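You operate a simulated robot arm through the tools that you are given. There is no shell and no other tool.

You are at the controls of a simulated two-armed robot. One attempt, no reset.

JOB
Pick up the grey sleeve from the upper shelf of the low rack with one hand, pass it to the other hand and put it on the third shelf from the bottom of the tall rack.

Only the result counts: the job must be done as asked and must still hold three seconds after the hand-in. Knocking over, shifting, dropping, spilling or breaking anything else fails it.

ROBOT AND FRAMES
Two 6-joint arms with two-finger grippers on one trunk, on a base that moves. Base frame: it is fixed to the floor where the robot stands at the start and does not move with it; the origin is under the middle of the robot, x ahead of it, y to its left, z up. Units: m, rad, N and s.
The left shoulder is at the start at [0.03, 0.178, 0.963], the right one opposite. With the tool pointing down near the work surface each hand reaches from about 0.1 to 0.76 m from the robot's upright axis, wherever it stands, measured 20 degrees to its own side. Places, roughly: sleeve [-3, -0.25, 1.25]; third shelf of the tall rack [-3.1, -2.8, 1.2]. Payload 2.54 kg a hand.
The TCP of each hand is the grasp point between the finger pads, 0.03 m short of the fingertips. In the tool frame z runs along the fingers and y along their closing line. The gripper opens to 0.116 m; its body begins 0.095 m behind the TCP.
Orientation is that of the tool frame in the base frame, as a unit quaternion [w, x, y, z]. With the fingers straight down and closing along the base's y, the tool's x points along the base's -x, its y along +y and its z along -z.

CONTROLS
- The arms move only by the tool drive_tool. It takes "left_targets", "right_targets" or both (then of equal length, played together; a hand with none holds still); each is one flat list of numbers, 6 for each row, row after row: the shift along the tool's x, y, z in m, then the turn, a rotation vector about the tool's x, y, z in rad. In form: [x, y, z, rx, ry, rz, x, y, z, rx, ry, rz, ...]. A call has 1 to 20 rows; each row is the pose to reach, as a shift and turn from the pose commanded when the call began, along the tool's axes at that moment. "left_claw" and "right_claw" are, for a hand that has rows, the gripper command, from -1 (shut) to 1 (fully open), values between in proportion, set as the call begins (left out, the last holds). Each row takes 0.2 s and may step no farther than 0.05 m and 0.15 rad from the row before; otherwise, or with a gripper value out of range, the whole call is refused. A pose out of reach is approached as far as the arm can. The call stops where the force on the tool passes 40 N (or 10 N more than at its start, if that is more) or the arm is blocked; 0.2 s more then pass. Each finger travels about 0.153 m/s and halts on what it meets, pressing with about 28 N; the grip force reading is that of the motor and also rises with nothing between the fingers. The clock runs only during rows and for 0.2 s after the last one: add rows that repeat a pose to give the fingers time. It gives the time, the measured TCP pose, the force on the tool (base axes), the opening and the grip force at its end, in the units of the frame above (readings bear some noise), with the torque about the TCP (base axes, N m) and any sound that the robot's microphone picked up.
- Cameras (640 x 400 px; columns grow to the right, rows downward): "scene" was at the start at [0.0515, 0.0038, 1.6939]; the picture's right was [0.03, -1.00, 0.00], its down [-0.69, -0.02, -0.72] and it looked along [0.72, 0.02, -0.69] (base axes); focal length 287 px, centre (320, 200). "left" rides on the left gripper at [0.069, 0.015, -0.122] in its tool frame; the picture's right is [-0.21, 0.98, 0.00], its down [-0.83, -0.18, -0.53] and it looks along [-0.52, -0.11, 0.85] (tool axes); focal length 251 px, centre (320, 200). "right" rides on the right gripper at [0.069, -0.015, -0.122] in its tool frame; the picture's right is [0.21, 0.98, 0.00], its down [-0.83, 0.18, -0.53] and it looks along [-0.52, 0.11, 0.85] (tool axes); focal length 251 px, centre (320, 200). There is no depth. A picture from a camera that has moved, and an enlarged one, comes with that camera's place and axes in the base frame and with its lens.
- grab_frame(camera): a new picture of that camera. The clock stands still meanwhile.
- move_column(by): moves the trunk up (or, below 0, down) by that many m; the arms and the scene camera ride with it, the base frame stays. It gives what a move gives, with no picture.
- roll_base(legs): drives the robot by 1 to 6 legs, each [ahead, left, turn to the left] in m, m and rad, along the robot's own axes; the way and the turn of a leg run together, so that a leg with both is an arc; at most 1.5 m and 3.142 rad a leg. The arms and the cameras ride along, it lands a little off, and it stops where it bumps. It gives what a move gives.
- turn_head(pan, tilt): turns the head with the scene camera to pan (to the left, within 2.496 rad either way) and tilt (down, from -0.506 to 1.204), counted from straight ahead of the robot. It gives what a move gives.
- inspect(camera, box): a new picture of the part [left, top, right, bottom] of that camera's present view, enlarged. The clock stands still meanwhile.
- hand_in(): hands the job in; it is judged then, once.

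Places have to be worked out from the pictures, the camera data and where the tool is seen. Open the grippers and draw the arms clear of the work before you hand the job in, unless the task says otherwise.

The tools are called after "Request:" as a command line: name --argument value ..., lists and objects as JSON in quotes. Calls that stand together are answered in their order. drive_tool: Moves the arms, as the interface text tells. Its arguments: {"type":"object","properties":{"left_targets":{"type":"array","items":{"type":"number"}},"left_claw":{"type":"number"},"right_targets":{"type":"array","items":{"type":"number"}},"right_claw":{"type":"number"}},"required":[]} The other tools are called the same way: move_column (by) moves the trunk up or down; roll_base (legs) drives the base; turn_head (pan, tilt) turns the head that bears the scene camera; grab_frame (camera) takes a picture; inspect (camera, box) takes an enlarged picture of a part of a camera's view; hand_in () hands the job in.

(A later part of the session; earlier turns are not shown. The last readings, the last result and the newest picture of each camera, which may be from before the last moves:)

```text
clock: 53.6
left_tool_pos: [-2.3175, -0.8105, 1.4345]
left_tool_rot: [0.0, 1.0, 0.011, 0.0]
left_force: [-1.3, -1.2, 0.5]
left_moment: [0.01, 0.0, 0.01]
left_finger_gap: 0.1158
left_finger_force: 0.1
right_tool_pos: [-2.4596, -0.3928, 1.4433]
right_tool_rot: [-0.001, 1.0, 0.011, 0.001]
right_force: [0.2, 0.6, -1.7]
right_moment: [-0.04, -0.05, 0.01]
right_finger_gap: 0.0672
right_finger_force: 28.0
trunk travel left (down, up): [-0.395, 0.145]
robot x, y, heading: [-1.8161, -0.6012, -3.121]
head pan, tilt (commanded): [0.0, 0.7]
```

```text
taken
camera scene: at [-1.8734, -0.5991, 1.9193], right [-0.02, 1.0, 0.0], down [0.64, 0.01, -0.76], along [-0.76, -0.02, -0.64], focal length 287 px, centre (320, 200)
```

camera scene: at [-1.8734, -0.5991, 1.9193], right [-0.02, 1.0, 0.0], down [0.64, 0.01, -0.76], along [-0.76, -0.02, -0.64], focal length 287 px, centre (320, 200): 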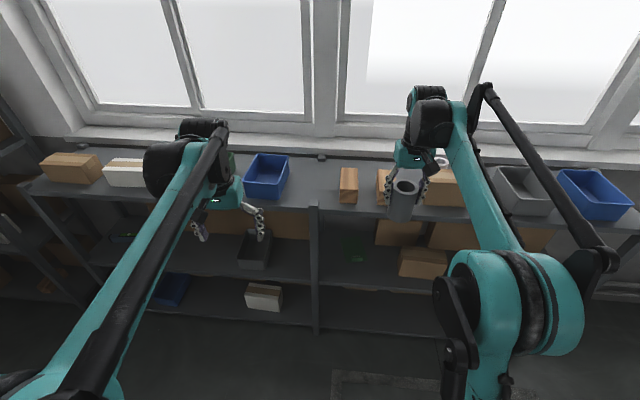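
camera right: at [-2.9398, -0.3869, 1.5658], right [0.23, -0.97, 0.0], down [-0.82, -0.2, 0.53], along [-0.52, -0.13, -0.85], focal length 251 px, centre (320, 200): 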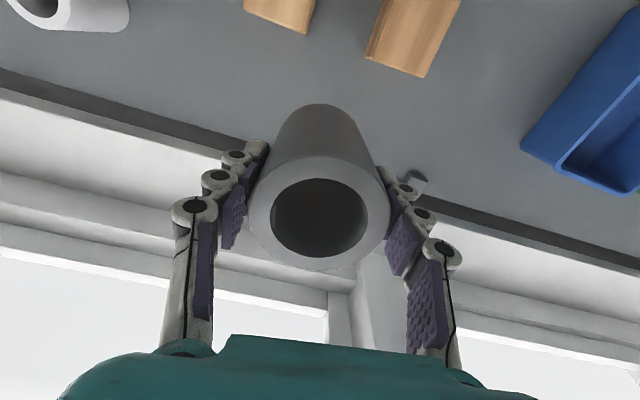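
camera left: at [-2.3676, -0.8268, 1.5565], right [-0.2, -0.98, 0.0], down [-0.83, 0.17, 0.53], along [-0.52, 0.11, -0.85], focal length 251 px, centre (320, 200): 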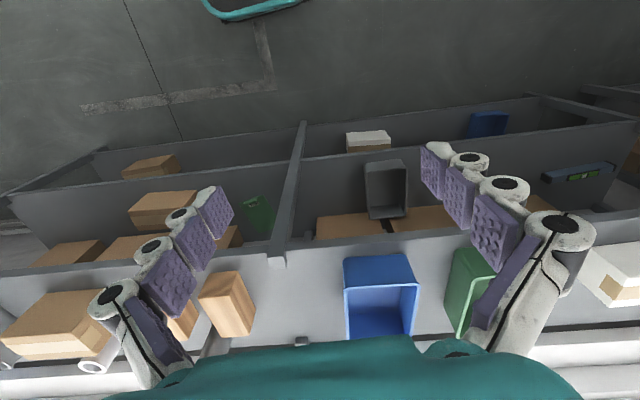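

Before fixing the handover pose I want to see the tall rack's third shelf from here.

Request:
turn_head --pan 1.05 --tilt 0.35

Request:
grab_frame --camera "scene"

Request:
inspect --camera "scene" --box '[220, 80, 480, 330]'

```text
clock: 54.9
left_tool_pos: [-2.3174, -0.8104, 1.434]
left_tool_rot: [0.0, 1.0, 0.01, 0.0]
left_force: [0.4, 0.2, 0.2]
left_moment: [0.0, 0.01, -0.02]
left_finger_gap: 0.1158
left_finger_force: 0.1
right_tool_pos: [-2.4613, -0.3919, 1.4426]
right_tool_rot: [0.0, 1.0, 0.011, -0.001]
right_force: [-0.6, -0.5, -2.4]
right_moment: [0.04, -0.01, -0.03]
right_finger_gap: 0.067
right_finger_force: 28.2
trunk travel left (down, up): [-0.395, 0.145]
robot x, y, heading: [-1.8185, -0.5987, -3.117]
head pan, tilt (commanded): [1.051, 0.351]
```

```text
taken
camera scene: at [-1.8336, -0.6791, 1.9507], right [-0.88, 0.48, 0.0], down [0.17, 0.3, -0.94], along [-0.45, -0.82, -0.34], focal length 287 px, centre (320, 200)
```

scene: 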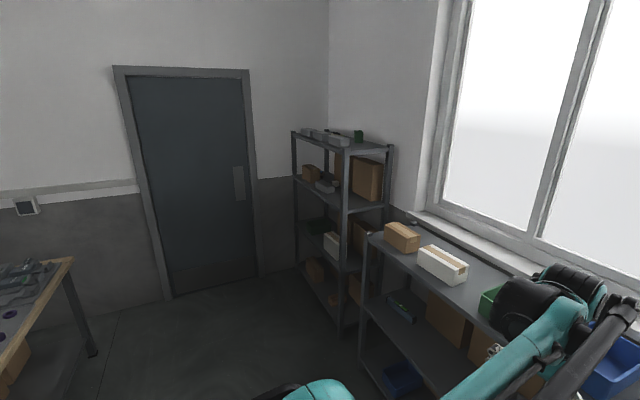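

```text
1.60 times, centred on (350, 205) of scene
camera zoom: at [-1.8336, -0.6791, 1.9507], right [-0.88, 0.48, 0.0], down [0.17, 0.3, -0.94], along [-0.45, -0.82, -0.34], focal length 459 px, centre (272, 192)
```

zoom: 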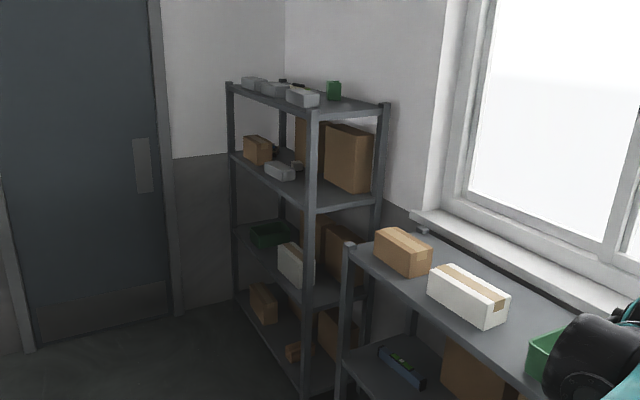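

The third shelf has free room at its front right, which I'll measure from the front later. For the handover, the right hand will turn 90° about its vertical axis so its fingers lie fore and aft, and the left hand will then come in nearly level between them. Right-hand rotation first.

Request:
drive_tool --right_targets '[0, 0, 0, 0, 0, -0.14, 0, 0, 0, 0, 0, -0.28, 0, 0, 0, 0, 0, -0.42, 0, 0, 0, 0, 0, -0.56, 0, 0, 0, 0, 0, -0.7, 0, 0, 0, 0, 0, -0.84, 0, 0, 0, 0, 0, -0.98, 0, 0, 0, 0, 0, -1.12, 0, 0, 0, 0, 0, -1.26, 0, 0, 0, 0, 0, -1.4, 0, 0, 0, 0, 0, -1.5, 0, 0, 0, 0, 0, -1.5708, 0, 0, 0, 0, 0, -1.5708]'

Request:
turn_head --pan 0.0 --tilt 0.7

Request:
grab_frame --camera "scene"

Request:
grab_frame --camera "right"

```text
clock: 57.7
left_tool_pos: [-2.3175, -0.8109, 1.4348]
left_tool_rot: [0.0, 1.0, 0.011, 0.001]
left_force: [0.1, -0.5, -0.6]
left_moment: [0.01, 0.0, 0.03]
left_finger_gap: 0.1159
left_finger_force: 0.1
right_tool_pos: [-2.4616, -0.3927, 1.443]
right_tool_rot: [0.0, 0.699, 0.715, 0.0]
right_force: [-0.4, -0.3, -1.9]
right_moment: [0.01, -0.01, 0.0]
right_finger_gap: 0.0668
right_finger_force: 27.9
trunk travel left (down, up): [-0.395, 0.145]
robot x, y, heading: [-1.8173, -0.6008, -3.114]
head pan, tilt (commanded): [1.051, 0.351]
```

```text
clock: 59.0
left_tool_pos: [-2.3174, -0.8116, 1.4332]
left_tool_rot: [0.001, 1.0, 0.01, -0.001]
left_force: [0.6, -0.9, 0.1]
left_moment: [-0.01, 0.0, -0.01]
left_finger_gap: 0.1159
left_finger_force: 0.1
right_tool_pos: [-2.4613, -0.3928, 1.442]
right_tool_rot: [0.001, 0.7, 0.714, 0.0]
right_force: [-0.3, -1.3, -2.0]
right_moment: [0.01, 0.02, -0.01]
right_finger_gap: 0.0669
right_finger_force: 28.2
trunk travel left (down, up): [-0.395, 0.145]
robot x, y, heading: [-1.8172, -0.6, -3.119]
head pan, tilt (commanded): [0.0, 0.7]
```

```text
taken
camera scene: at [-1.8738, -0.5993, 1.9193], right [-0.02, 1.0, 0.0], down [0.64, 0.01, -0.76], along [-0.76, -0.02, -0.64], focal length 287 px, centre (320, 200)
```

scene: 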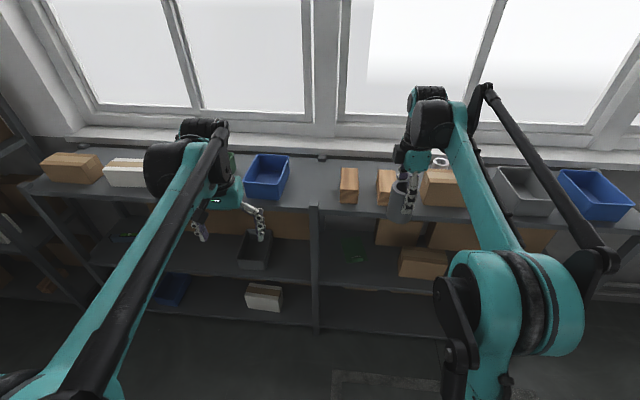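

```text
taken
camera right: at [-2.4786, -0.3239, 1.5654], right [0.97, 0.24, 0.0], down [0.2, -0.82, 0.53], along [0.13, -0.52, -0.85], focal length 251 px, centre (320, 200)
```

right: 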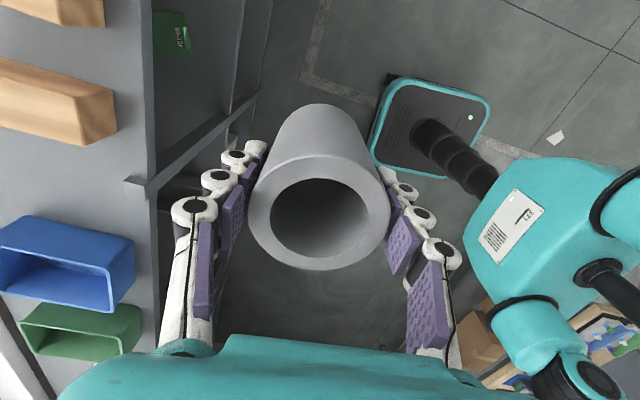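

The right hand has turned cleanly, with its camera now on the robot's right side. Next I'll pitch the left hand from pointing down to about 17° below level, pointing ahead, while extending it forward.

Request:
drive_tool --left_targets '[-0.011, 0, 0, 0, -0.1274, 0, -0.022, 0, 0, 0, -0.2548, 0, -0.033, 0, 0, 0, -0.3822, 0, -0.044, 0, 0, 0, -0.5096, 0, -0.055, 0, 0, 0, -0.637, 0]' --left_claw 1

Request:
grab_frame --camera "scene"

```text
clock: 60.2
left_tool_pos: [-2.3721, -0.8129, 1.4349]
left_tool_rot: [0.004, 0.949, 0.01, -0.314]
left_force: [-0.8, -0.1, 0.6]
left_moment: [0.01, -0.01, 0.02]
left_finger_gap: 0.116
left_finger_force: 0.0
right_tool_pos: [-2.4599, -0.3923, 1.4421]
right_tool_rot: [0.0, 0.7, 0.714, 0.0]
right_force: [-0.2, 0.6, -1.2]
right_moment: [-0.01, -0.02, 0.02]
right_finger_gap: 0.0669
right_finger_force: 27.3
trunk travel left (down, up): [-0.395, 0.145]
robot x, y, heading: [-1.8157, -0.5982, -3.124]
head pan, tilt (commanded): [0.0, 0.7]
```

```text
taken
camera scene: at [-1.8733, -0.5993, 1.9193], right [-0.02, 1.0, 0.0], down [0.64, 0.01, -0.76], along [-0.76, -0.02, -0.64], focal length 287 px, centre (320, 200)
```

scene: 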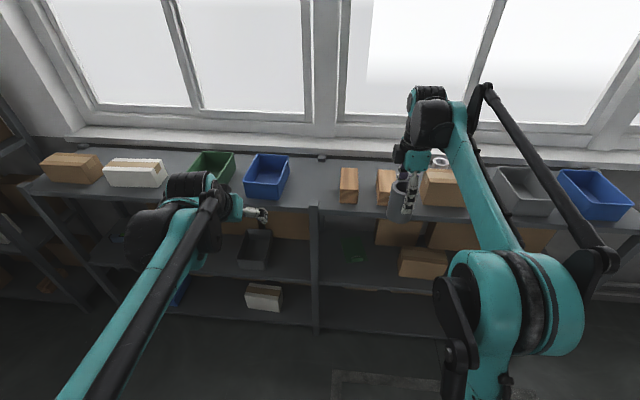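

The pitch is working as computed. I'll complete the second half of the pitch.

Request:
drive_tool --left_targets '[-0.0096, 0, 0.0071, 0, -0.1274, 0, -0.0193, 0, 0.0143, 0, -0.2548, 0, -0.0289, 0, 0.0214, 0, -0.3822, 0, -0.0386, 0, 0.0286, 0, -0.5096, 0, -0.0482, 0, 0.0357, 0, -0.637, 0, -0.0482, 0, 0.0357, 0, -0.637, 0]' --left_claw 1

Request:
grab_frame --camera "scene"

Request:
grab_frame --camera "left"

```text
clock: 61.6
left_tool_pos: [-2.4326, -0.8121, 1.4348]
left_tool_rot: [0.007, 0.803, 0.009, -0.596]
left_force: [-0.4, 0.1, -0.2]
left_moment: [0.01, 0.0, -0.02]
left_finger_gap: 0.1159
left_finger_force: 0.1
right_tool_pos: [-2.461, -0.3931, 1.4432]
right_tool_rot: [0.001, 0.7, 0.714, 0.0]
right_force: [0.1, -0.3, -1.7]
right_moment: [0.03, -0.01, 0.01]
right_finger_gap: 0.067
right_finger_force: 28.3
trunk travel left (down, up): [-0.395, 0.145]
robot x, y, heading: [-1.8189, -0.6009, -3.115]
head pan, tilt (commanded): [0.0, 0.7]
```

```text
taken
camera scene: at [-1.8728, -0.5991, 1.9193], right [-0.02, 1.0, 0.0], down [0.64, 0.01, -0.77], along [-0.76, -0.02, -0.64], focal length 287 px, centre (320, 200)
```

scene: 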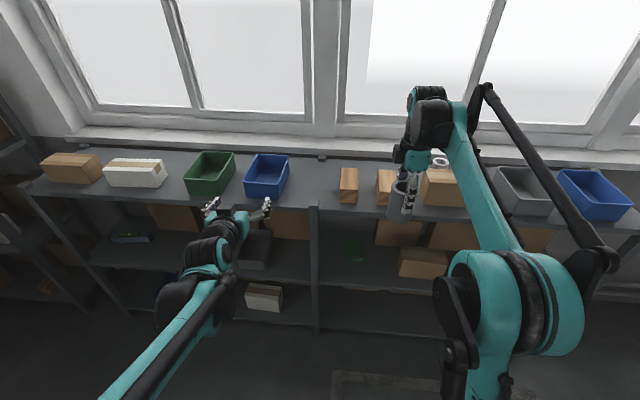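

```text
taken
camera left: at [-2.2945, -0.8257, 1.4045], right [-0.04, -0.98, 0.21], down [0.27, 0.19, 0.95], along [-0.96, 0.09, 0.25], focal length 251 px, centre (320, 200)
```

left: 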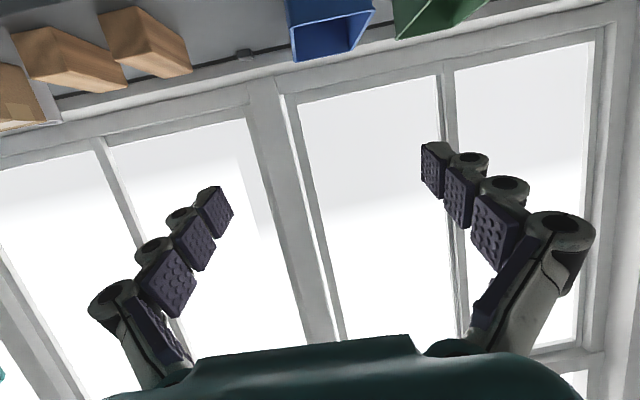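

The left hand is pitched about 17° below level and pointing ahead. I'll bring the right hand with the sleeve toward the middle and pull the left hand back, so it can approach from behind the sleeve.

Request:
drive_tool --right_targets '[-0.035, -0.005, 0, 0, 0, 0, -0.07, -0.01, 0, 0, 0, 0, -0.105, -0.015, 0, 0, 0, 0, -0.14, -0.02, 0, 0, 0, 0, -0.14, -0.02, 0, 0, 0, 0]' --left_targets '[0.0047, 0, -0.0254, 0, 0, 0, 0.0093, 0, -0.0507, 0, 0, 0, 0.014, 0, -0.076, 0, 0, 0, 0.0186, 0, -0.1014, 0, 0, 0, 0.0186, 0, -0.1014, 0, 0, 0]'

Request:
grab_frame --camera "scene"

```text
clock: 62.8
left_tool_pos: [-2.3297, -0.8093, 1.4451]
left_tool_rot: [0.007, 0.804, 0.009, -0.595]
left_force: [-0.1, 0.3, -0.9]
left_moment: [0.0, 0.01, 0.03]
left_finger_gap: 0.1159
left_finger_force: 0.1
right_tool_pos: [-2.4778, -0.532, 1.4424]
right_tool_rot: [0.0, 0.7, 0.714, 0.0]
right_force: [-0.5, 0.9, -1.5]
right_moment: [-0.04, -0.03, -0.01]
right_finger_gap: 0.0672
right_finger_force: 27.6
trunk travel left (down, up): [-0.395, 0.145]
robot x, y, heading: [-1.814, -0.5997, -3.123]
head pan, tilt (commanded): [0.0, 0.7]
```

```text
taken
camera scene: at [-1.8749, -0.5977, 1.9192], right [-0.02, 1.0, 0.0], down [0.64, 0.01, -0.76], along [-0.76, -0.02, -0.64], focal length 287 px, centre (320, 200)
```

scene: 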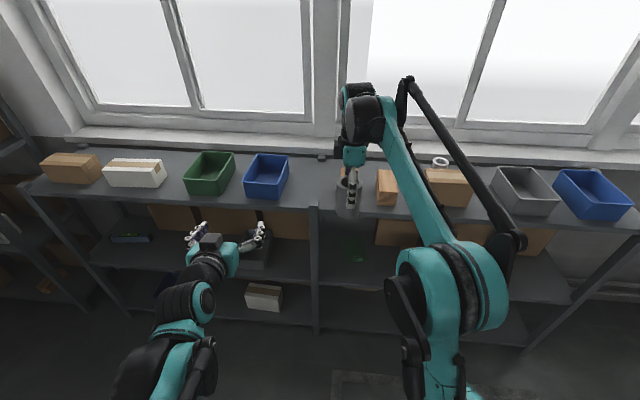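

The right elbow is near where the left wrist would end up if the left hand came in from straight behind. So I'll use a 45° diagonal instead. The right hand turns back by 45°, and the left hand yaws 45° to the right and comes in from the back-left.

Request:
drive_tool --right_targets '[0, 0, 0, 0, 0, 0.1309, 0, 0, 0, 0, 0, 0.2618, 0, 0, 0, 0, 0, 0.3927, 0, 0, 0, 0, 0, 0.5236, 0, 0, 0, 0, 0, 0.6545, 0, 0, 0, 0, 0, 0.7854, 0, 0, 0, 0, 0, 0.7854]' --left_targets '[-0.0022, -0.03, 0.0066, 0.1251, 0, 0.0382, -0.0044, -0.06, 0.0132, 0.2502, 0, 0.0764, -0.0066, -0.09, 0.0197, 0.3753, 0, 0.1146, -0.0089, -0.12, 0.0263, 0.5003, 0, 0.1528, -0.0111, -0.15, 0.0329, 0.6254, 0, 0.191, -0.0133, -0.1802, 0.0395, 0.7505, 0, 0.2292, -0.0133, -0.1802, 0.0395, 0.7505, 0, 0.2292]'

Request:
grab_frame --camera "scene"

Request:
grab_frame --camera "left"

Request:
grab_frame --camera "right"

```text
clock: 64.4
left_tool_pos: [-2.3734, -0.6311, 1.4472]
left_tool_rot: [-0.222, 0.746, -0.3, -0.552]
left_force: [-0.7, -0.5, 0.1]
left_moment: [0.0, -0.03, 0.0]
left_finger_gap: 0.1158
left_finger_force: 0.0
right_tool_pos: [-2.4771, -0.5333, 1.4434]
right_tool_rot: [0.0, 0.92, 0.391, -0.001]
right_force: [0.6, -0.6, -1.9]
right_moment: [0.01, 0.01, 0.04]
right_finger_gap: 0.0669
right_finger_force: 28.1
trunk travel left (down, up): [-0.395, 0.145]
robot x, y, heading: [-1.8175, -0.5987, -3.123]
head pan, tilt (commanded): [0.0, 0.7]
```

```text
taken
camera scene: at [-1.8725, -0.5995, 1.9193], right [-0.02, 1.0, 0.0], down [0.64, 0.01, -0.77], along [-0.77, -0.02, -0.64], focal length 287 px, centre (320, 200)
```

scene: 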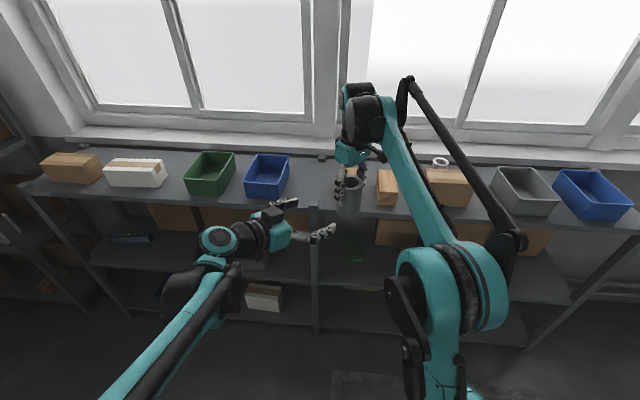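

```text
taken
camera left: at [-2.2852, -0.7373, 1.4174], right [-0.72, -0.66, 0.21], down [0.32, -0.06, 0.95], along [-0.61, 0.75, 0.25], focal length 251 px, centre (320, 200)
```

left: 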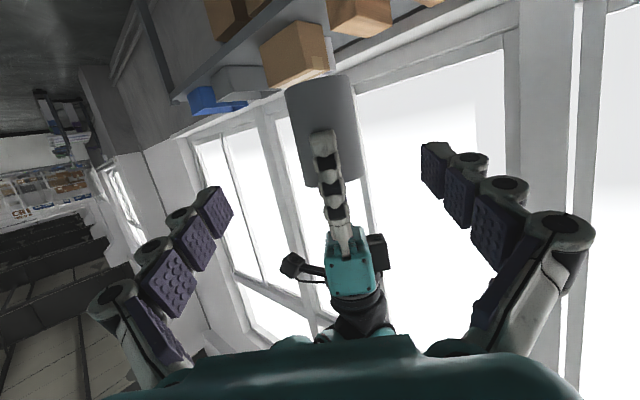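

```text
taken
camera right: at [-2.4409, -0.4729, 1.5659], right [0.85, -0.52, 0.0], down [-0.44, -0.72, 0.53], along [-0.28, -0.46, -0.85], focal length 251 px, centre (320, 200)
```

right: 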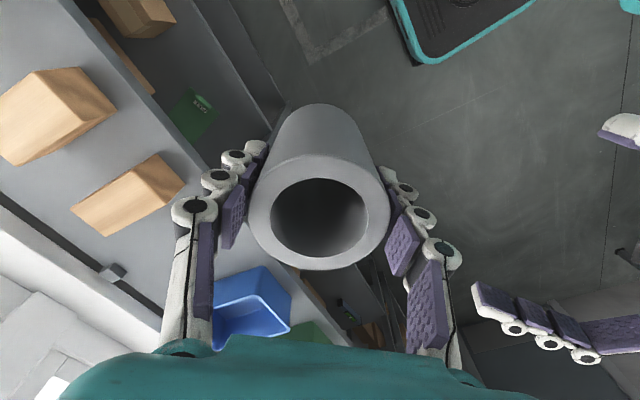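

The geometry is as planned. In the left camera the right finger and the sleeve are centred between the open left fingers. I'll zoom in to measure the lateral alignment before moving in.

Request:
inspect --camera "left" --box '[240, 50, 440, 200]'

Request:
inspect --camera "scene" --box '[240, 130, 420, 270]'

```text
2.67 times, centred on (340, 125) of left
camera zoom: at [-2.2852, -0.7373, 1.4174], right [-0.72, -0.66, 0.21], down [0.32, -0.06, 0.95], along [-0.61, 0.75, 0.25], focal length 670 px, centre (267, 400)
```

zoom: 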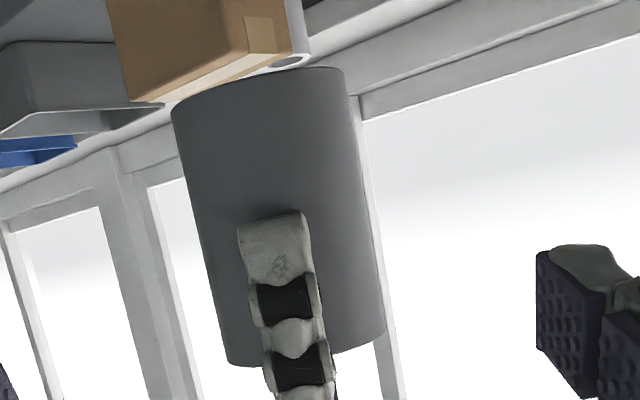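

```text
2.86 times, centred on (330, 200) of scene
camera zoom: at [-1.8725, -0.5995, 1.9193], right [-0.02, 1.0, 0.0], down [0.64, 0.01, -0.77], along [-0.77, -0.02, -0.64], focal length 820 px, centre (291, 200)
```

zoom: 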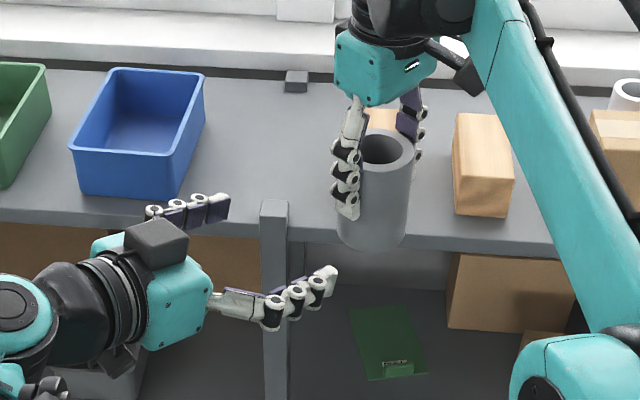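

The measurements show the sleeve about 3 to 4 mm toward the left tool's +y, and a sleeve height of about 0.105 m. I'll correct for that and advance 0.09 m along the left tool axis, then check.

Request:
drive_tool --left_targets '[0, 0.0035, 0.015, 0, 0, 0, 0, 0.0035, 0.04, 0, 0, 0, 0, 0.0035, 0.065, 0, 0, 0, 0, 0.0035, 0.09, 0, 0, 0, 0, 0.0035, 0.09, 0, 0, 0]' --left_claw 1

Request:
grab_frame --camera "left"

Request:
inspect --camera "scene" --box '[240, 130, 420, 270]'

Request:
grab_frame --camera "right"

```text
clock: 65.6
left_tool_pos: [-2.4383, -0.5744, 1.42]
left_tool_rot: [-0.222, 0.745, -0.299, -0.553]
left_force: [-0.6, -0.6, 0.3]
left_moment: [-0.01, -0.02, 0.01]
left_finger_gap: 0.1162
left_finger_force: 0.2
right_tool_pos: [-2.4766, -0.5334, 1.4433]
right_tool_rot: [0.0, 0.92, 0.392, 0.0]
right_force: [-0.3, -0.2, -1.5]
right_moment: [-0.03, 0.05, -0.03]
right_finger_gap: 0.0668
right_finger_force: 28.3
trunk travel left (down, up): [-0.395, 0.145]
robot x, y, heading: [-1.8175, -0.6001, -3.122]
head pan, tilt (commanded): [0.0, 0.7]
```

```text
taken
camera left: at [-2.3503, -0.6812, 1.3909], right [-0.72, -0.66, 0.21], down [0.32, -0.06, 0.95], along [-0.62, 0.75, 0.25], focal length 251 px, centre (320, 200)
```

left: 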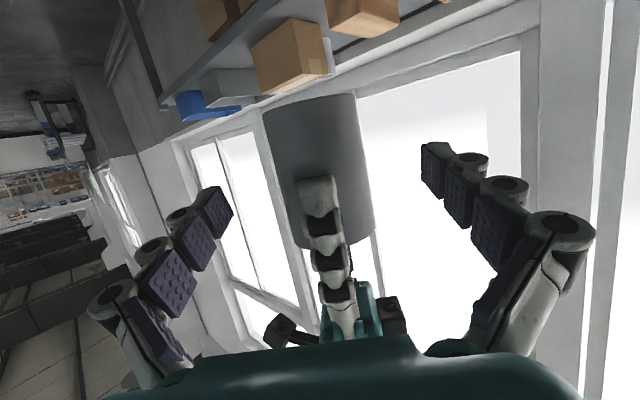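

```text
2.86 times, centred on (330, 200) of scene
camera zoom: at [-1.8724, -0.5998, 1.9193], right [-0.02, 1.0, 0.0], down [0.64, 0.01, -0.77], along [-0.77, -0.02, -0.64], focal length 820 px, centre (291, 200)
```

zoom: 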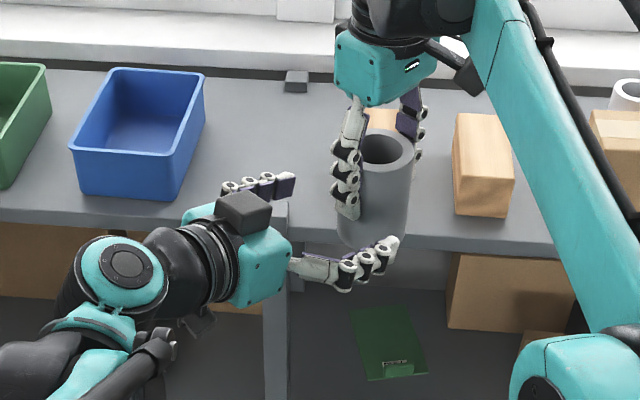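

```text
taken
camera right: at [-2.4409, -0.4731, 1.566], right [0.85, -0.52, 0.0], down [-0.44, -0.72, 0.53], along [-0.28, -0.46, -0.85], focal length 251 px, centre (320, 200)
```

right: 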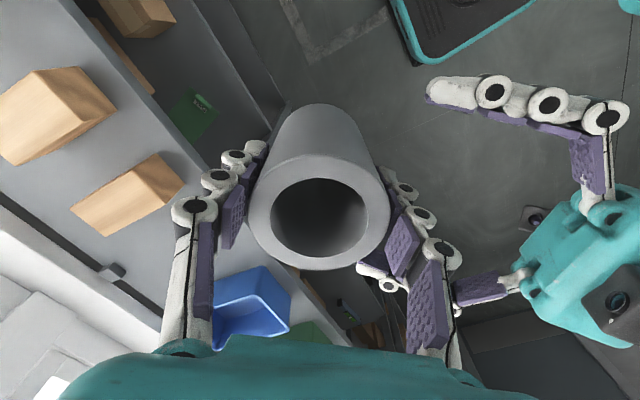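

Lateral alignment now reads within about 1 mm. I'll advance the remaining 0.05 m so the left pads surround the lower half of the sleeve.

Request:
drive_tool --left_targets '[0, 0, 0.0125, 0, 0, 0, 0, 0, 0.025, 0, 0, 0, 0, 0, 0.0375, 0, 0, 0, 0, 0, 0.0505, 0, 0, 0, 0, 0, 0.0505, 0, 0, 0]' --left_claw 1

Request:
grab_frame --camera "left"

Request:
inspect --camera "scene" --box '[240, 130, 420, 270]'

Request:
grab_frame --camera "right"

```text
clock: 66.8
left_tool_pos: [-2.4744, -0.5425, 1.4057]
left_tool_rot: [-0.221, 0.746, -0.299, -0.552]
left_force: [0.6, -0.4, 0.4]
left_moment: [0.01, -0.03, -0.01]
left_finger_gap: 0.1162
left_finger_force: 0.2
right_tool_pos: [-2.4774, -0.5336, 1.4433]
right_tool_rot: [-0.001, 0.92, 0.393, 0.0]
right_force: [0.4, -0.6, -1.0]
right_moment: [0.02, 0.03, 0.01]
right_finger_gap: 0.067
right_finger_force: 28.1
trunk travel left (down, up): [-0.395, 0.145]
robot x, y, heading: [-1.818, -0.6004, -3.116]
head pan, tilt (commanded): [0.0, 0.7]
```

```text
taken
camera left: at [-2.3861, -0.6479, 1.376], right [-0.72, -0.66, 0.21], down [0.32, -0.06, 0.95], along [-0.61, 0.75, 0.25], focal length 251 px, centre (320, 200)
```

left: 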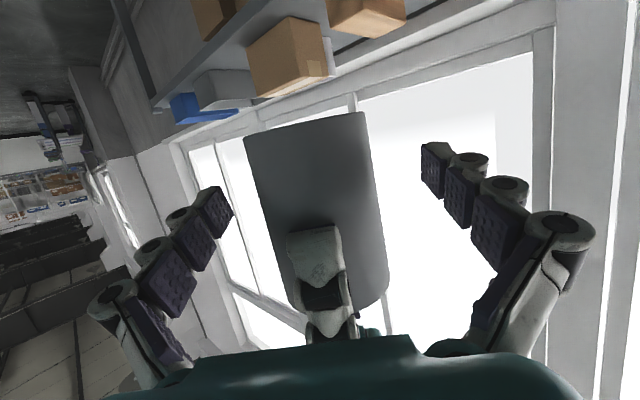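

```text
2.86 times, centred on (330, 200) of scene
camera zoom: at [-1.873, -0.5997, 1.9193], right [-0.02, 1.0, 0.0], down [0.64, 0.01, -0.77], along [-0.76, -0.02, -0.64], focal length 820 px, centre (291, 200)
```

zoom: 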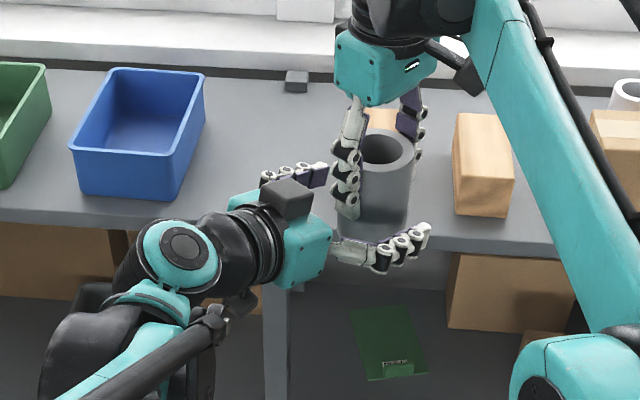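

```text
taken
camera right: at [-2.4413, -0.473, 1.5658], right [0.85, -0.52, 0.0], down [-0.44, -0.72, 0.53], along [-0.28, -0.46, -0.85], focal length 251 px, centre (320, 200)
```

right: 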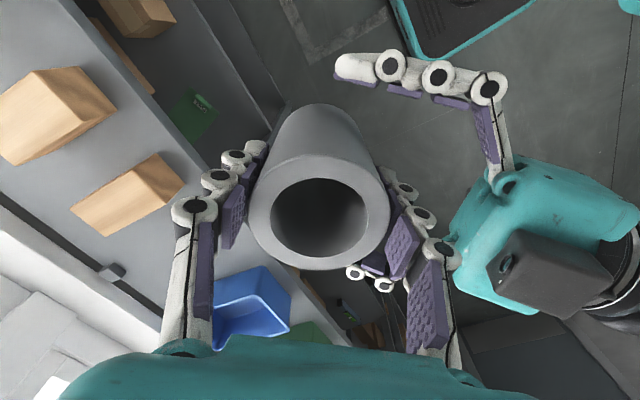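

The left pads straddle the sleeve with clear space around the right finger. I'll close the left grip while the right hand holds still.

Request:
drive_tool --left_targets '[0, 0, 0, 0, 0, 0, 0, 0, 0, 0, 0, 0, 0, 0, 0, 0, 0, 0, 0, 0, 0, 0, 0, 0, 0, 0, 0, 0, 0, 0]' --left_claw -1

Request:
grab_frame --camera "left"

Request:
inspect --camera "scene" --box '[240, 130, 420, 270]'

Request:
grab_frame --camera "right"

```text
clock: 68.0
left_tool_pos: [-2.4737, -0.541, 1.4053]
left_tool_rot: [-0.223, 0.745, -0.301, -0.552]
left_force: [19.7, 3.4, 0.3]
left_moment: [0.17, 0.04, -0.3]
left_finger_gap: 0.066
left_finger_force: 27.9
right_tool_pos: [-2.4779, -0.534, 1.4414]
right_tool_rot: [0.001, 0.92, 0.393, -0.001]
right_force: [-19.1, -3.0, -2.3]
right_moment: [-0.3, 0.66, 0.18]
right_finger_gap: 0.067
right_finger_force: 28.3
trunk travel left (down, up): [-0.395, 0.145]
robot x, y, heading: [-1.8203, -0.6019, -3.119]
head pan, tilt (commanded): [0.0, 0.7]
```

```text
taken
camera left: at [-2.3863, -0.6473, 1.3758], right [-0.72, -0.66, 0.2], down [0.32, -0.06, 0.95], along [-0.61, 0.75, 0.25], focal length 251 px, centre (320, 200)
```

left: 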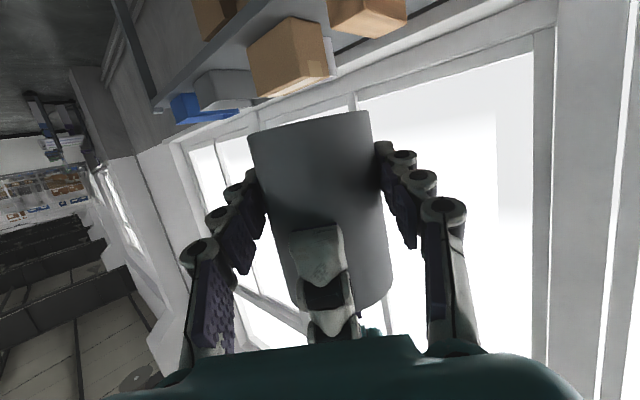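

```text
2.86 times, centred on (330, 200) of scene
camera zoom: at [-1.8738, -0.5993, 1.9193], right [-0.02, 1.0, 0.0], down [0.64, 0.01, -0.76], along [-0.76, -0.02, -0.64], focal length 820 px, centre (291, 200)
```

zoom: 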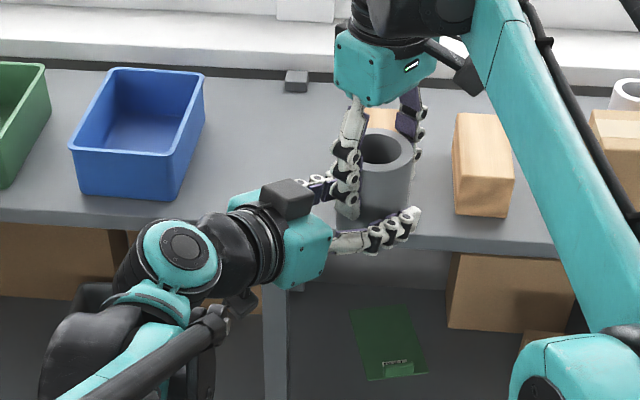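

```text
taken
camera right: at [-2.4422, -0.473, 1.5654], right [0.85, -0.52, 0.0], down [-0.44, -0.72, 0.53], along [-0.28, -0.46, -0.84], focal length 251 px, centre (320, 200)
```

right: 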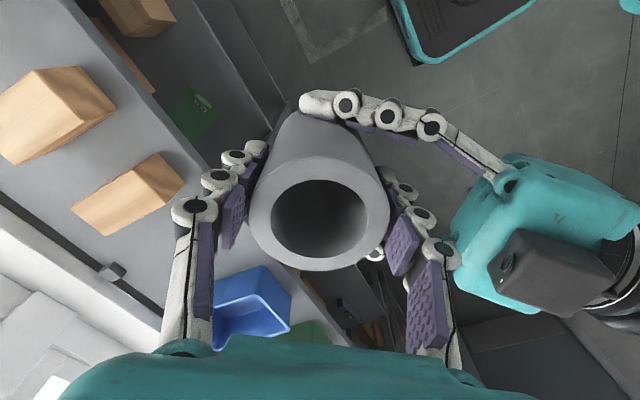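

Both hands hold the sleeve: left gap 0.066 m at 28 N. I'll open the right hand only part way, because its near finger sits close to the left palm, and check that the left hand keeps the sleeve.

Request:
drive_tool --right_targets '[0, 0, 0, 0, 0, 0, 0, 0, 0, 0, 0, 0, 0, 0, 0, 0, 0, 0]' --right_claw 0.45

Request:
grab_frame --camera "right"

Request:
grab_frame --camera "left"

```text
clock: 68.8
left_tool_pos: [-2.4761, -0.5421, 1.4051]
left_tool_rot: [-0.221, 0.747, -0.299, -0.552]
left_force: [0.9, 0.2, 0.4]
left_moment: [0.0, -0.04, 0.01]
left_finger_gap: 0.0659
left_finger_force: 27.7
right_tool_pos: [-2.4782, -0.5324, 1.4429]
right_tool_rot: [0.0, 0.92, 0.393, 0.0]
right_force: [-1.0, 0.0, -0.3]
right_moment: [-0.03, 0.02, 0.01]
right_finger_gap: 0.084
right_finger_force: 0.0
trunk travel left (down, up): [-0.395, 0.145]
robot x, y, heading: [-1.817, -0.5984, -3.123]
head pan, tilt (commanded): [0.0, 0.7]
```

```text
taken
camera right: at [-2.4419, -0.4727, 1.5655], right [0.85, -0.52, 0.0], down [-0.44, -0.72, 0.53], along [-0.28, -0.46, -0.85], focal length 251 px, centre (320, 200)
```

right: 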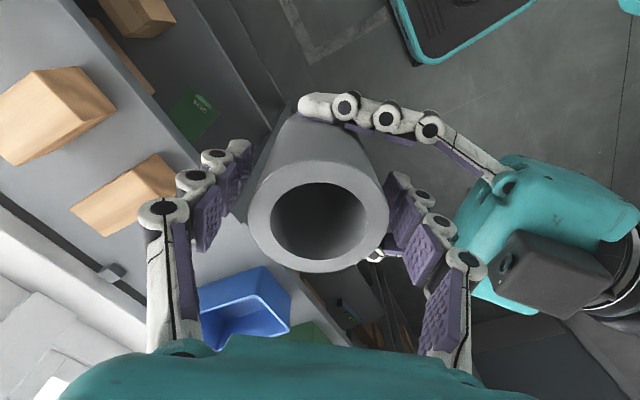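

```text
taken
camera left: at [-2.3867, -0.6477, 1.3758], right [-0.72, -0.66, 0.21], down [0.32, -0.05, 0.95], along [-0.62, 0.75, 0.25], focal length 251 px, centre (320, 200)
```

left: 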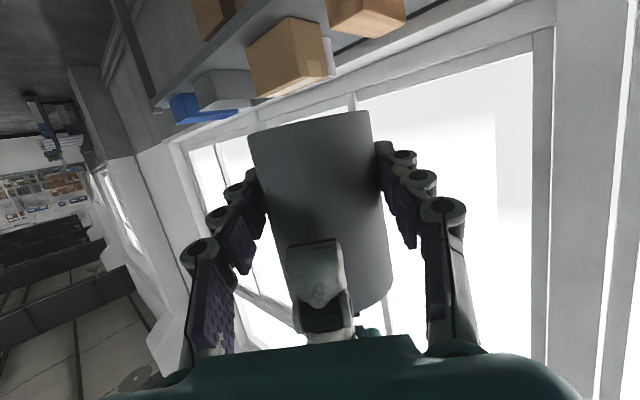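

The right fingers are off the sleeve and the internal force is gone. I'll raise the right hand straight up, slowly, to withdraw it.

Request:
drive_tool --right_targets '[0, 0, -0.01, 0, 0, 0, 0, 0, -0.02, 0, 0, 0, 0, 0, -0.035, 0, 0, 0, 0, 0, -0.05, 0, 0, 0, 0, 0, -0.07, 0, 0, 0, 0, 0, -0.09, 0, 0, 0, 0, 0, -0.11, 0, 0, 0, 0, 0, -0.13, 0, 0, 0, 0, 0, -0.13, 0, 0, 0]' --right_claw 0.45

Request:
grab_frame --camera "left"

Request:
grab_frame --camera "scene"

```text
clock: 70.8
left_tool_pos: [-2.4742, -0.5414, 1.4058]
left_tool_rot: [-0.223, 0.745, -0.3, -0.552]
left_force: [-0.1, 0.1, -0.7]
left_moment: [-0.01, -0.01, -0.02]
left_finger_gap: 0.0661
left_finger_force: 28.4
right_tool_pos: [-2.4541, -0.5286, 1.5483]
right_tool_rot: [0.0, 0.92, 0.392, 0.001]
right_force: [-0.1, 0.2, -0.1]
right_moment: [-0.01, 0.01, -0.02]
right_finger_gap: 0.0839
right_finger_force: 0.0
right hand out of reach, approached as far as the arm can: row 6, 7, 8, 9
trunk travel left (down, up): [-0.395, 0.145]
robot x, y, heading: [-1.8187, -0.6035, -3.117]
head pan, tilt (commanded): [0.0, 0.7]
```

```text
taken
camera left: at [-2.3869, -0.6475, 1.3757], right [-0.72, -0.66, 0.2], down [0.32, -0.06, 0.95], along [-0.62, 0.75, 0.25], focal length 251 px, centre (320, 200)
```

left: 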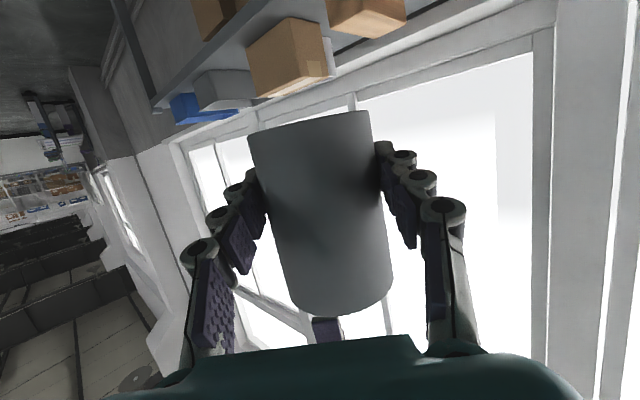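

```text
taken
camera scene: at [-1.8742, -0.5992, 1.9192], right [-0.02, 1.0, 0.0], down [0.64, 0.01, -0.76], along [-0.76, -0.02, -0.64], focal length 287 px, centre (320, 200)
```

scene: 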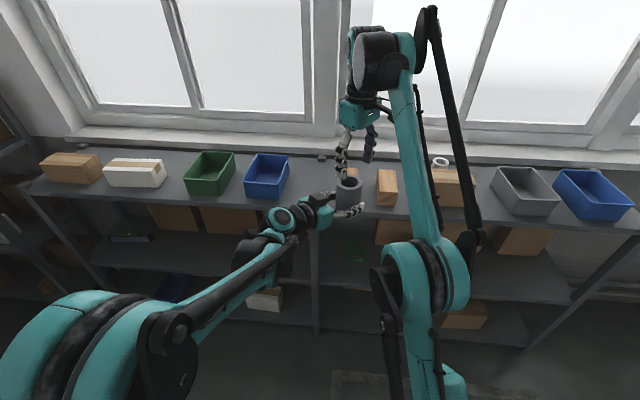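

The left hand holds the sleeve alone and the right fingertips are about 5 cm above it. I'll move the right hand away to the right and slightly down, back within its reach.

Request:
drive_tool --right_targets '[0.03, 0, 0, 0, 0, 0, 0.06, 0, 0, 0, 0, 0, 0.09, 0, 0, 0, 0, 0, 0.12, 0, 0, 0, 0, 0, 0.15, 0, 0.02, 0, 0, 0, 0.18, 0, 0.04, 0, 0, 0, 0.21, 0, 0.06, 0, 0, 0, 0.21, 0, 0.08, 0, 0, 0, 0.21, 0, 0.08, 0, 0, 0]' --right_claw 0.45

Request:
grab_frame --camera "scene"

Request:
inspect --camera "scene" --box '[240, 130, 420, 270]'

```text
clock: 72.8
left_tool_pos: [-2.475, -0.5416, 1.406]
left_tool_rot: [-0.222, 0.745, -0.3, -0.552]
left_force: [0.2, -0.3, 0.9]
left_moment: [-0.03, 0.0, 0.01]
left_finger_gap: 0.0655
left_finger_force: 27.9
right_tool_pos: [-2.3089, -0.3757, 1.4677]
right_tool_rot: [-0.001, 0.92, 0.392, 0.0]
right_force: [-0.4, -0.2, -0.4]
right_moment: [0.0, 0.03, -0.02]
right_finger_gap: 0.0839
right_finger_force: 0.0
trunk travel left (down, up): [-0.395, 0.145]
robot x, y, heading: [-1.8209, -0.5993, -3.122]
head pan, tilt (commanded): [0.0, 0.7]
```

```text
taken
camera scene: at [-1.8732, -0.599, 1.9193], right [-0.02, 1.0, 0.0], down [0.64, 0.01, -0.76], along [-0.76, -0.02, -0.64], focal length 287 px, centre (320, 200)
```

scene: 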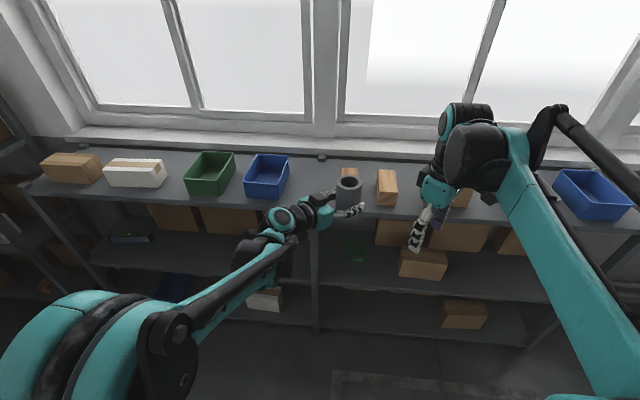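

```text
2.86 times, centred on (330, 200) of scene
camera zoom: at [-1.8732, -0.599, 1.9193], right [-0.02, 1.0, 0.0], down [0.64, 0.01, -0.76], along [-0.76, -0.02, -0.64], focal length 820 px, centre (291, 200)
```

zoom: 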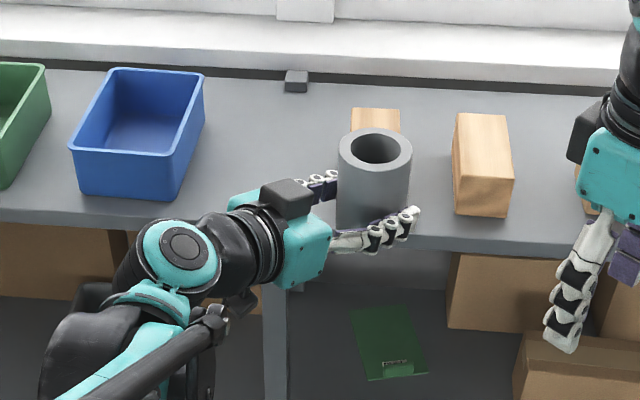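

The handover is complete and the left hand holds the sleeve firmly. I'll yaw the left hand back to point straight ahead and bring it in front of the left shoulder.

Request:
drive_tool --left_targets '[0.0085, 0.0215, -0.0277, -0.1072, 0, -0.0327, 0.0169, 0.0431, -0.0555, -0.2144, 0, -0.0655, 0.0254, 0.0646, -0.0832, -0.3216, 0, -0.0982, 0.0339, 0.0861, -0.1109, -0.4289, 0, -0.131, 0.0424, 0.1076, -0.1386, -0.5361, 0, -0.1637, 0.0508, 0.1292, -0.1664, -0.6433, 0, -0.1965, 0.0593, 0.1507, -0.1941, -0.7505, 0, -0.2292, 0.0593, 0.1507, -0.1941, -0.7505, 0, -0.2292]'

Request:
grab_frame --camera "scene"

Request:
grab_frame --camera "left"

```text
clock: 74.6
left_tool_pos: [-2.4335, -0.7905, 1.4054]
left_tool_rot: [0.007, 0.804, 0.009, -0.595]
left_force: [0.2, -0.7, 0.7]
left_moment: [0.0, -0.01, 0.0]
left_finger_gap: 0.0656
left_finger_force: 27.6
right_tool_pos: [-2.3081, -0.3779, 1.4671]
right_tool_rot: [0.0, 0.92, 0.393, 0.0]
right_force: [0.7, 0.4, -0.1]
right_moment: [-0.03, -0.01, 0.02]
right_finger_gap: 0.0842
right_finger_force: 0.1
trunk travel left (down, up): [-0.395, 0.145]
robot x, y, heading: [-1.8146, -0.5996, -3.126]
head pan, tilt (commanded): [0.0, 0.7]
```

```text
taken
camera scene: at [-1.8741, -0.5988, 1.9193], right [-0.02, 1.0, 0.0], down [0.64, 0.01, -0.76], along [-0.76, -0.02, -0.64], focal length 287 px, centre (320, 200)
```

scene: 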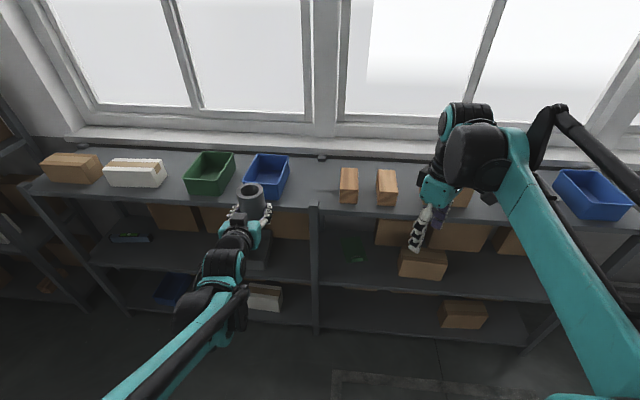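

```text
taken
camera left: at [-2.2949, -0.8028, 1.3757], right [-0.04, -0.98, 0.21], down [0.26, 0.19, 0.95], along [-0.96, 0.09, 0.25], focal length 251 px, centre (320, 200)
```

left: 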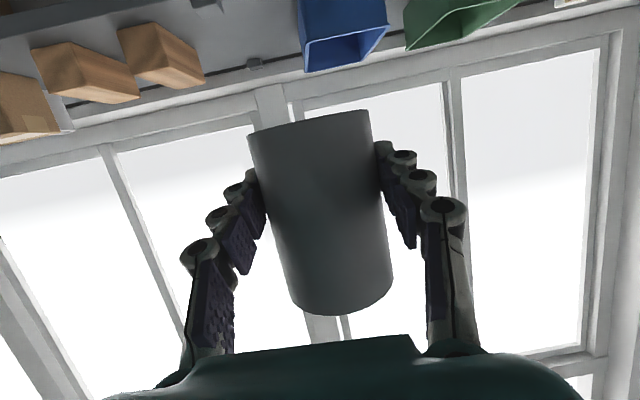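

The sleeve is steady and upright in the left hand. I'll slide the base left toward the tall rack, staying at x≈-1.8 where the floor is clear, and then look at its third shelf.

Request:
roll_base --legs '[[0, 1.45, -0.02], [0, 0.3, 0]]'

Request:
turn_head --pan 0.25 --tilt 0.4

Request:
grab_frame --camera "scene"

Request:
inspect --camera "scene" --box '[150, 100, 450, 290]'

```text
clock: 83.4
left_tool_pos: [-2.4022, -2.5286, 1.4052]
left_tool_rot: [0.005, 0.804, 0.006, -0.595]
left_force: [-0.4, 0.2, 0.2]
left_moment: [-0.01, -0.04, 0.02]
left_finger_gap: 0.0656
left_finger_force: 28.4
right_tool_pos: [-2.2752, -2.1153, 1.4675]
right_tool_rot: [0.0, 0.921, 0.389, -0.001]
right_force: [0.0, 0.6, -0.4]
right_moment: [0.02, -0.01, -0.02]
right_finger_gap: 0.0839
right_finger_force: 0.1
trunk travel left (down, up): [-0.395, 0.145]
robot x, y, heading: [-1.7867, -2.3411, -3.126]
head pan, tilt (commanded): [0.0, 0.7]
```

```text
clock: 84.2
left_tool_pos: [-2.4013, -2.5279, 1.4064]
left_tool_rot: [0.004, 0.804, 0.005, -0.595]
left_force: [0.2, 0.1, 0.2]
left_moment: [0.0, -0.01, -0.01]
left_finger_gap: 0.0653
left_finger_force: 27.6
right_tool_pos: [-2.2742, -2.1151, 1.4675]
right_tool_rot: [0.0, 0.921, 0.39, 0.0]
right_force: [0.0, 0.1, -0.4]
right_moment: [-0.01, 0.02, 0.02]
right_finger_gap: 0.0842
right_finger_force: 0.0
trunk travel left (down, up): [-0.395, 0.145]
robot x, y, heading: [-1.7868, -2.3408, -3.126]
head pan, tilt (commanded): [0.25, 0.4]
```

```text
taken
camera scene: at [-1.8465, -2.3636, 1.9461], right [-0.26, 0.97, 0.0], down [0.38, 0.1, -0.92], along [-0.89, -0.24, -0.39], focal length 287 px, centre (320, 200)
```

scene: 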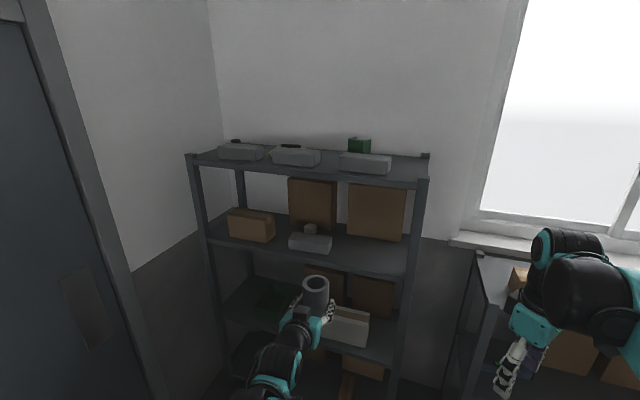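

```text
2.11 times, centred on (300, 195) of scene
camera zoom: at [-1.8465, -2.3636, 1.9461], right [-0.26, 0.97, 0.0], down [0.38, 0.1, -0.92], along [-0.89, -0.24, -0.39], focal length 604 px, centre (362, 210)
```

zoom: 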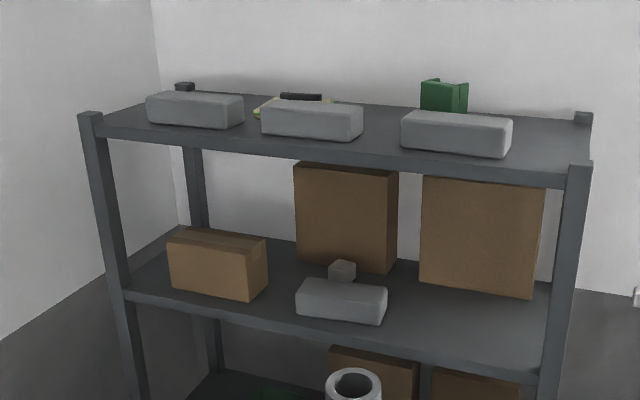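

This is the tall rack with four shelves, so the third is the one under the top shelf. Its front-right section, x about -2.95 to -3.17 and y about -2.32 to -2.58, is empty in front of the tall brown box. I'll pull the right hand back to keep it clear and lower the trunk to centre the sleeve in the opening, then move closer.

Request:
drive_tool --right_targets '[0.025, 0.025, 0, 0, 0, 0, 0.05, 0.05, 0, 0, 0, 0, 0.075, 0.075, 0, 0, 0, 0, 0.1, 0.1, 0, 0, 0, 0, 0.12, 0.12, 0, 0, 0, 0, 0.12, 0.12, 0, 0, 0, 0]'

Request:
move_column --by -0.1

Request:
roll_base --legs '[[0.3, -0.075, -0.015]]'

Request:
turn_head --pan 0.1 --tilt 0.4

Request:
grab_frame --camera "scene"

```text
clock: 85.6
left_tool_pos: [-2.4017, -2.5278, 1.4062]
left_tool_rot: [0.004, 0.804, 0.006, -0.594]
left_force: [-0.9, -0.2, 0.4]
left_moment: [-0.04, -0.03, 0.0]
left_finger_gap: 0.0656
left_finger_force: 28.0
right_tool_pos: [-2.1067, -2.1135, 1.4671]
right_tool_rot: [0.0, 0.921, 0.388, 0.001]
right_force: [-0.5, -0.2, 0.4]
right_moment: [0.0, -0.03, -0.02]
right_finger_gap: 0.0841
right_finger_force: 0.1
trunk travel left (down, up): [-0.395, 0.145]
robot x, y, heading: [-1.7868, -2.3425, -3.13]
head pan, tilt (commanded): [0.25, 0.4]
```

```text
clock: 86.9
left_tool_pos: [-2.4021, -2.5277, 1.3059]
left_tool_rot: [0.004, 0.803, 0.006, -0.595]
left_force: [0.3, 0.0, 0.6]
left_moment: [-0.01, -0.02, -0.01]
left_finger_gap: 0.0657
left_finger_force: 28.2
right_tool_pos: [-2.1051, -2.1123, 1.3678]
right_tool_rot: [0.0, 0.921, 0.39, 0.0]
right_force: [-0.9, -0.4, 0.7]
right_moment: [0.03, -0.02, 0.01]
right_finger_gap: 0.084
right_finger_force: 0.2
trunk travel left (down, up): [-0.295, 0.245]
robot x, y, heading: [-1.7906, -2.3406, -3.124]
head pan, tilt (commanded): [0.25, 0.4]
```

```text
clock: 89.0
left_tool_pos: [-2.703, -2.449, 1.3059]
left_tool_rot: [0.0, 0.804, 0.0, -0.595]
left_force: [-1.2, 1.0, -0.9]
left_moment: [0.0, 0.01, 0.02]
left_finger_gap: 0.0656
left_finger_force: 28.0
right_tool_pos: [-2.4035, -2.0376, 1.3681]
right_tool_rot: [0.0, 0.923, 0.384, 0.0]
right_force: [-0.5, 0.4, 0.4]
right_moment: [-0.03, -0.02, 0.02]
right_finger_gap: 0.0842
right_finger_force: 0.1
trunk travel left (down, up): [-0.295, 0.245]
robot x, y, heading: [-2.0881, -2.273, -3.137]
head pan, tilt (commanded): [0.25, 0.4]
```

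```text
clock: 89.7
left_tool_pos: [-2.702, -2.4487, 1.3062]
left_tool_rot: [0.0, 0.804, 0.0, -0.595]
left_force: [0.1, 0.6, 0.0]
left_moment: [0.0, -0.02, -0.01]
left_finger_gap: 0.0651
left_finger_force: 27.9
right_tool_pos: [-2.4021, -2.0375, 1.3678]
right_tool_rot: [0.0, 0.923, 0.384, 0.0]
right_force: [-0.4, 0.1, 0.0]
right_moment: [-0.01, -0.02, -0.03]
right_finger_gap: 0.0839
right_finger_force: 0.0
trunk travel left (down, up): [-0.295, 0.245]
robot x, y, heading: [-2.0849, -2.2653, -3.14]
head pan, tilt (commanded): [0.099, 0.4]
```

```text
taken
camera scene: at [-2.1488, -2.2781, 1.8461], right [-0.1, 0.99, 0.0], down [0.39, 0.04, -0.92], along [-0.92, -0.09, -0.39], focal length 287 px, centre (320, 200)
```

scene: 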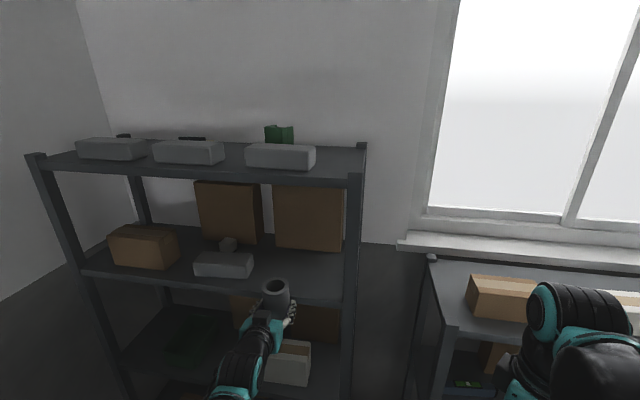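

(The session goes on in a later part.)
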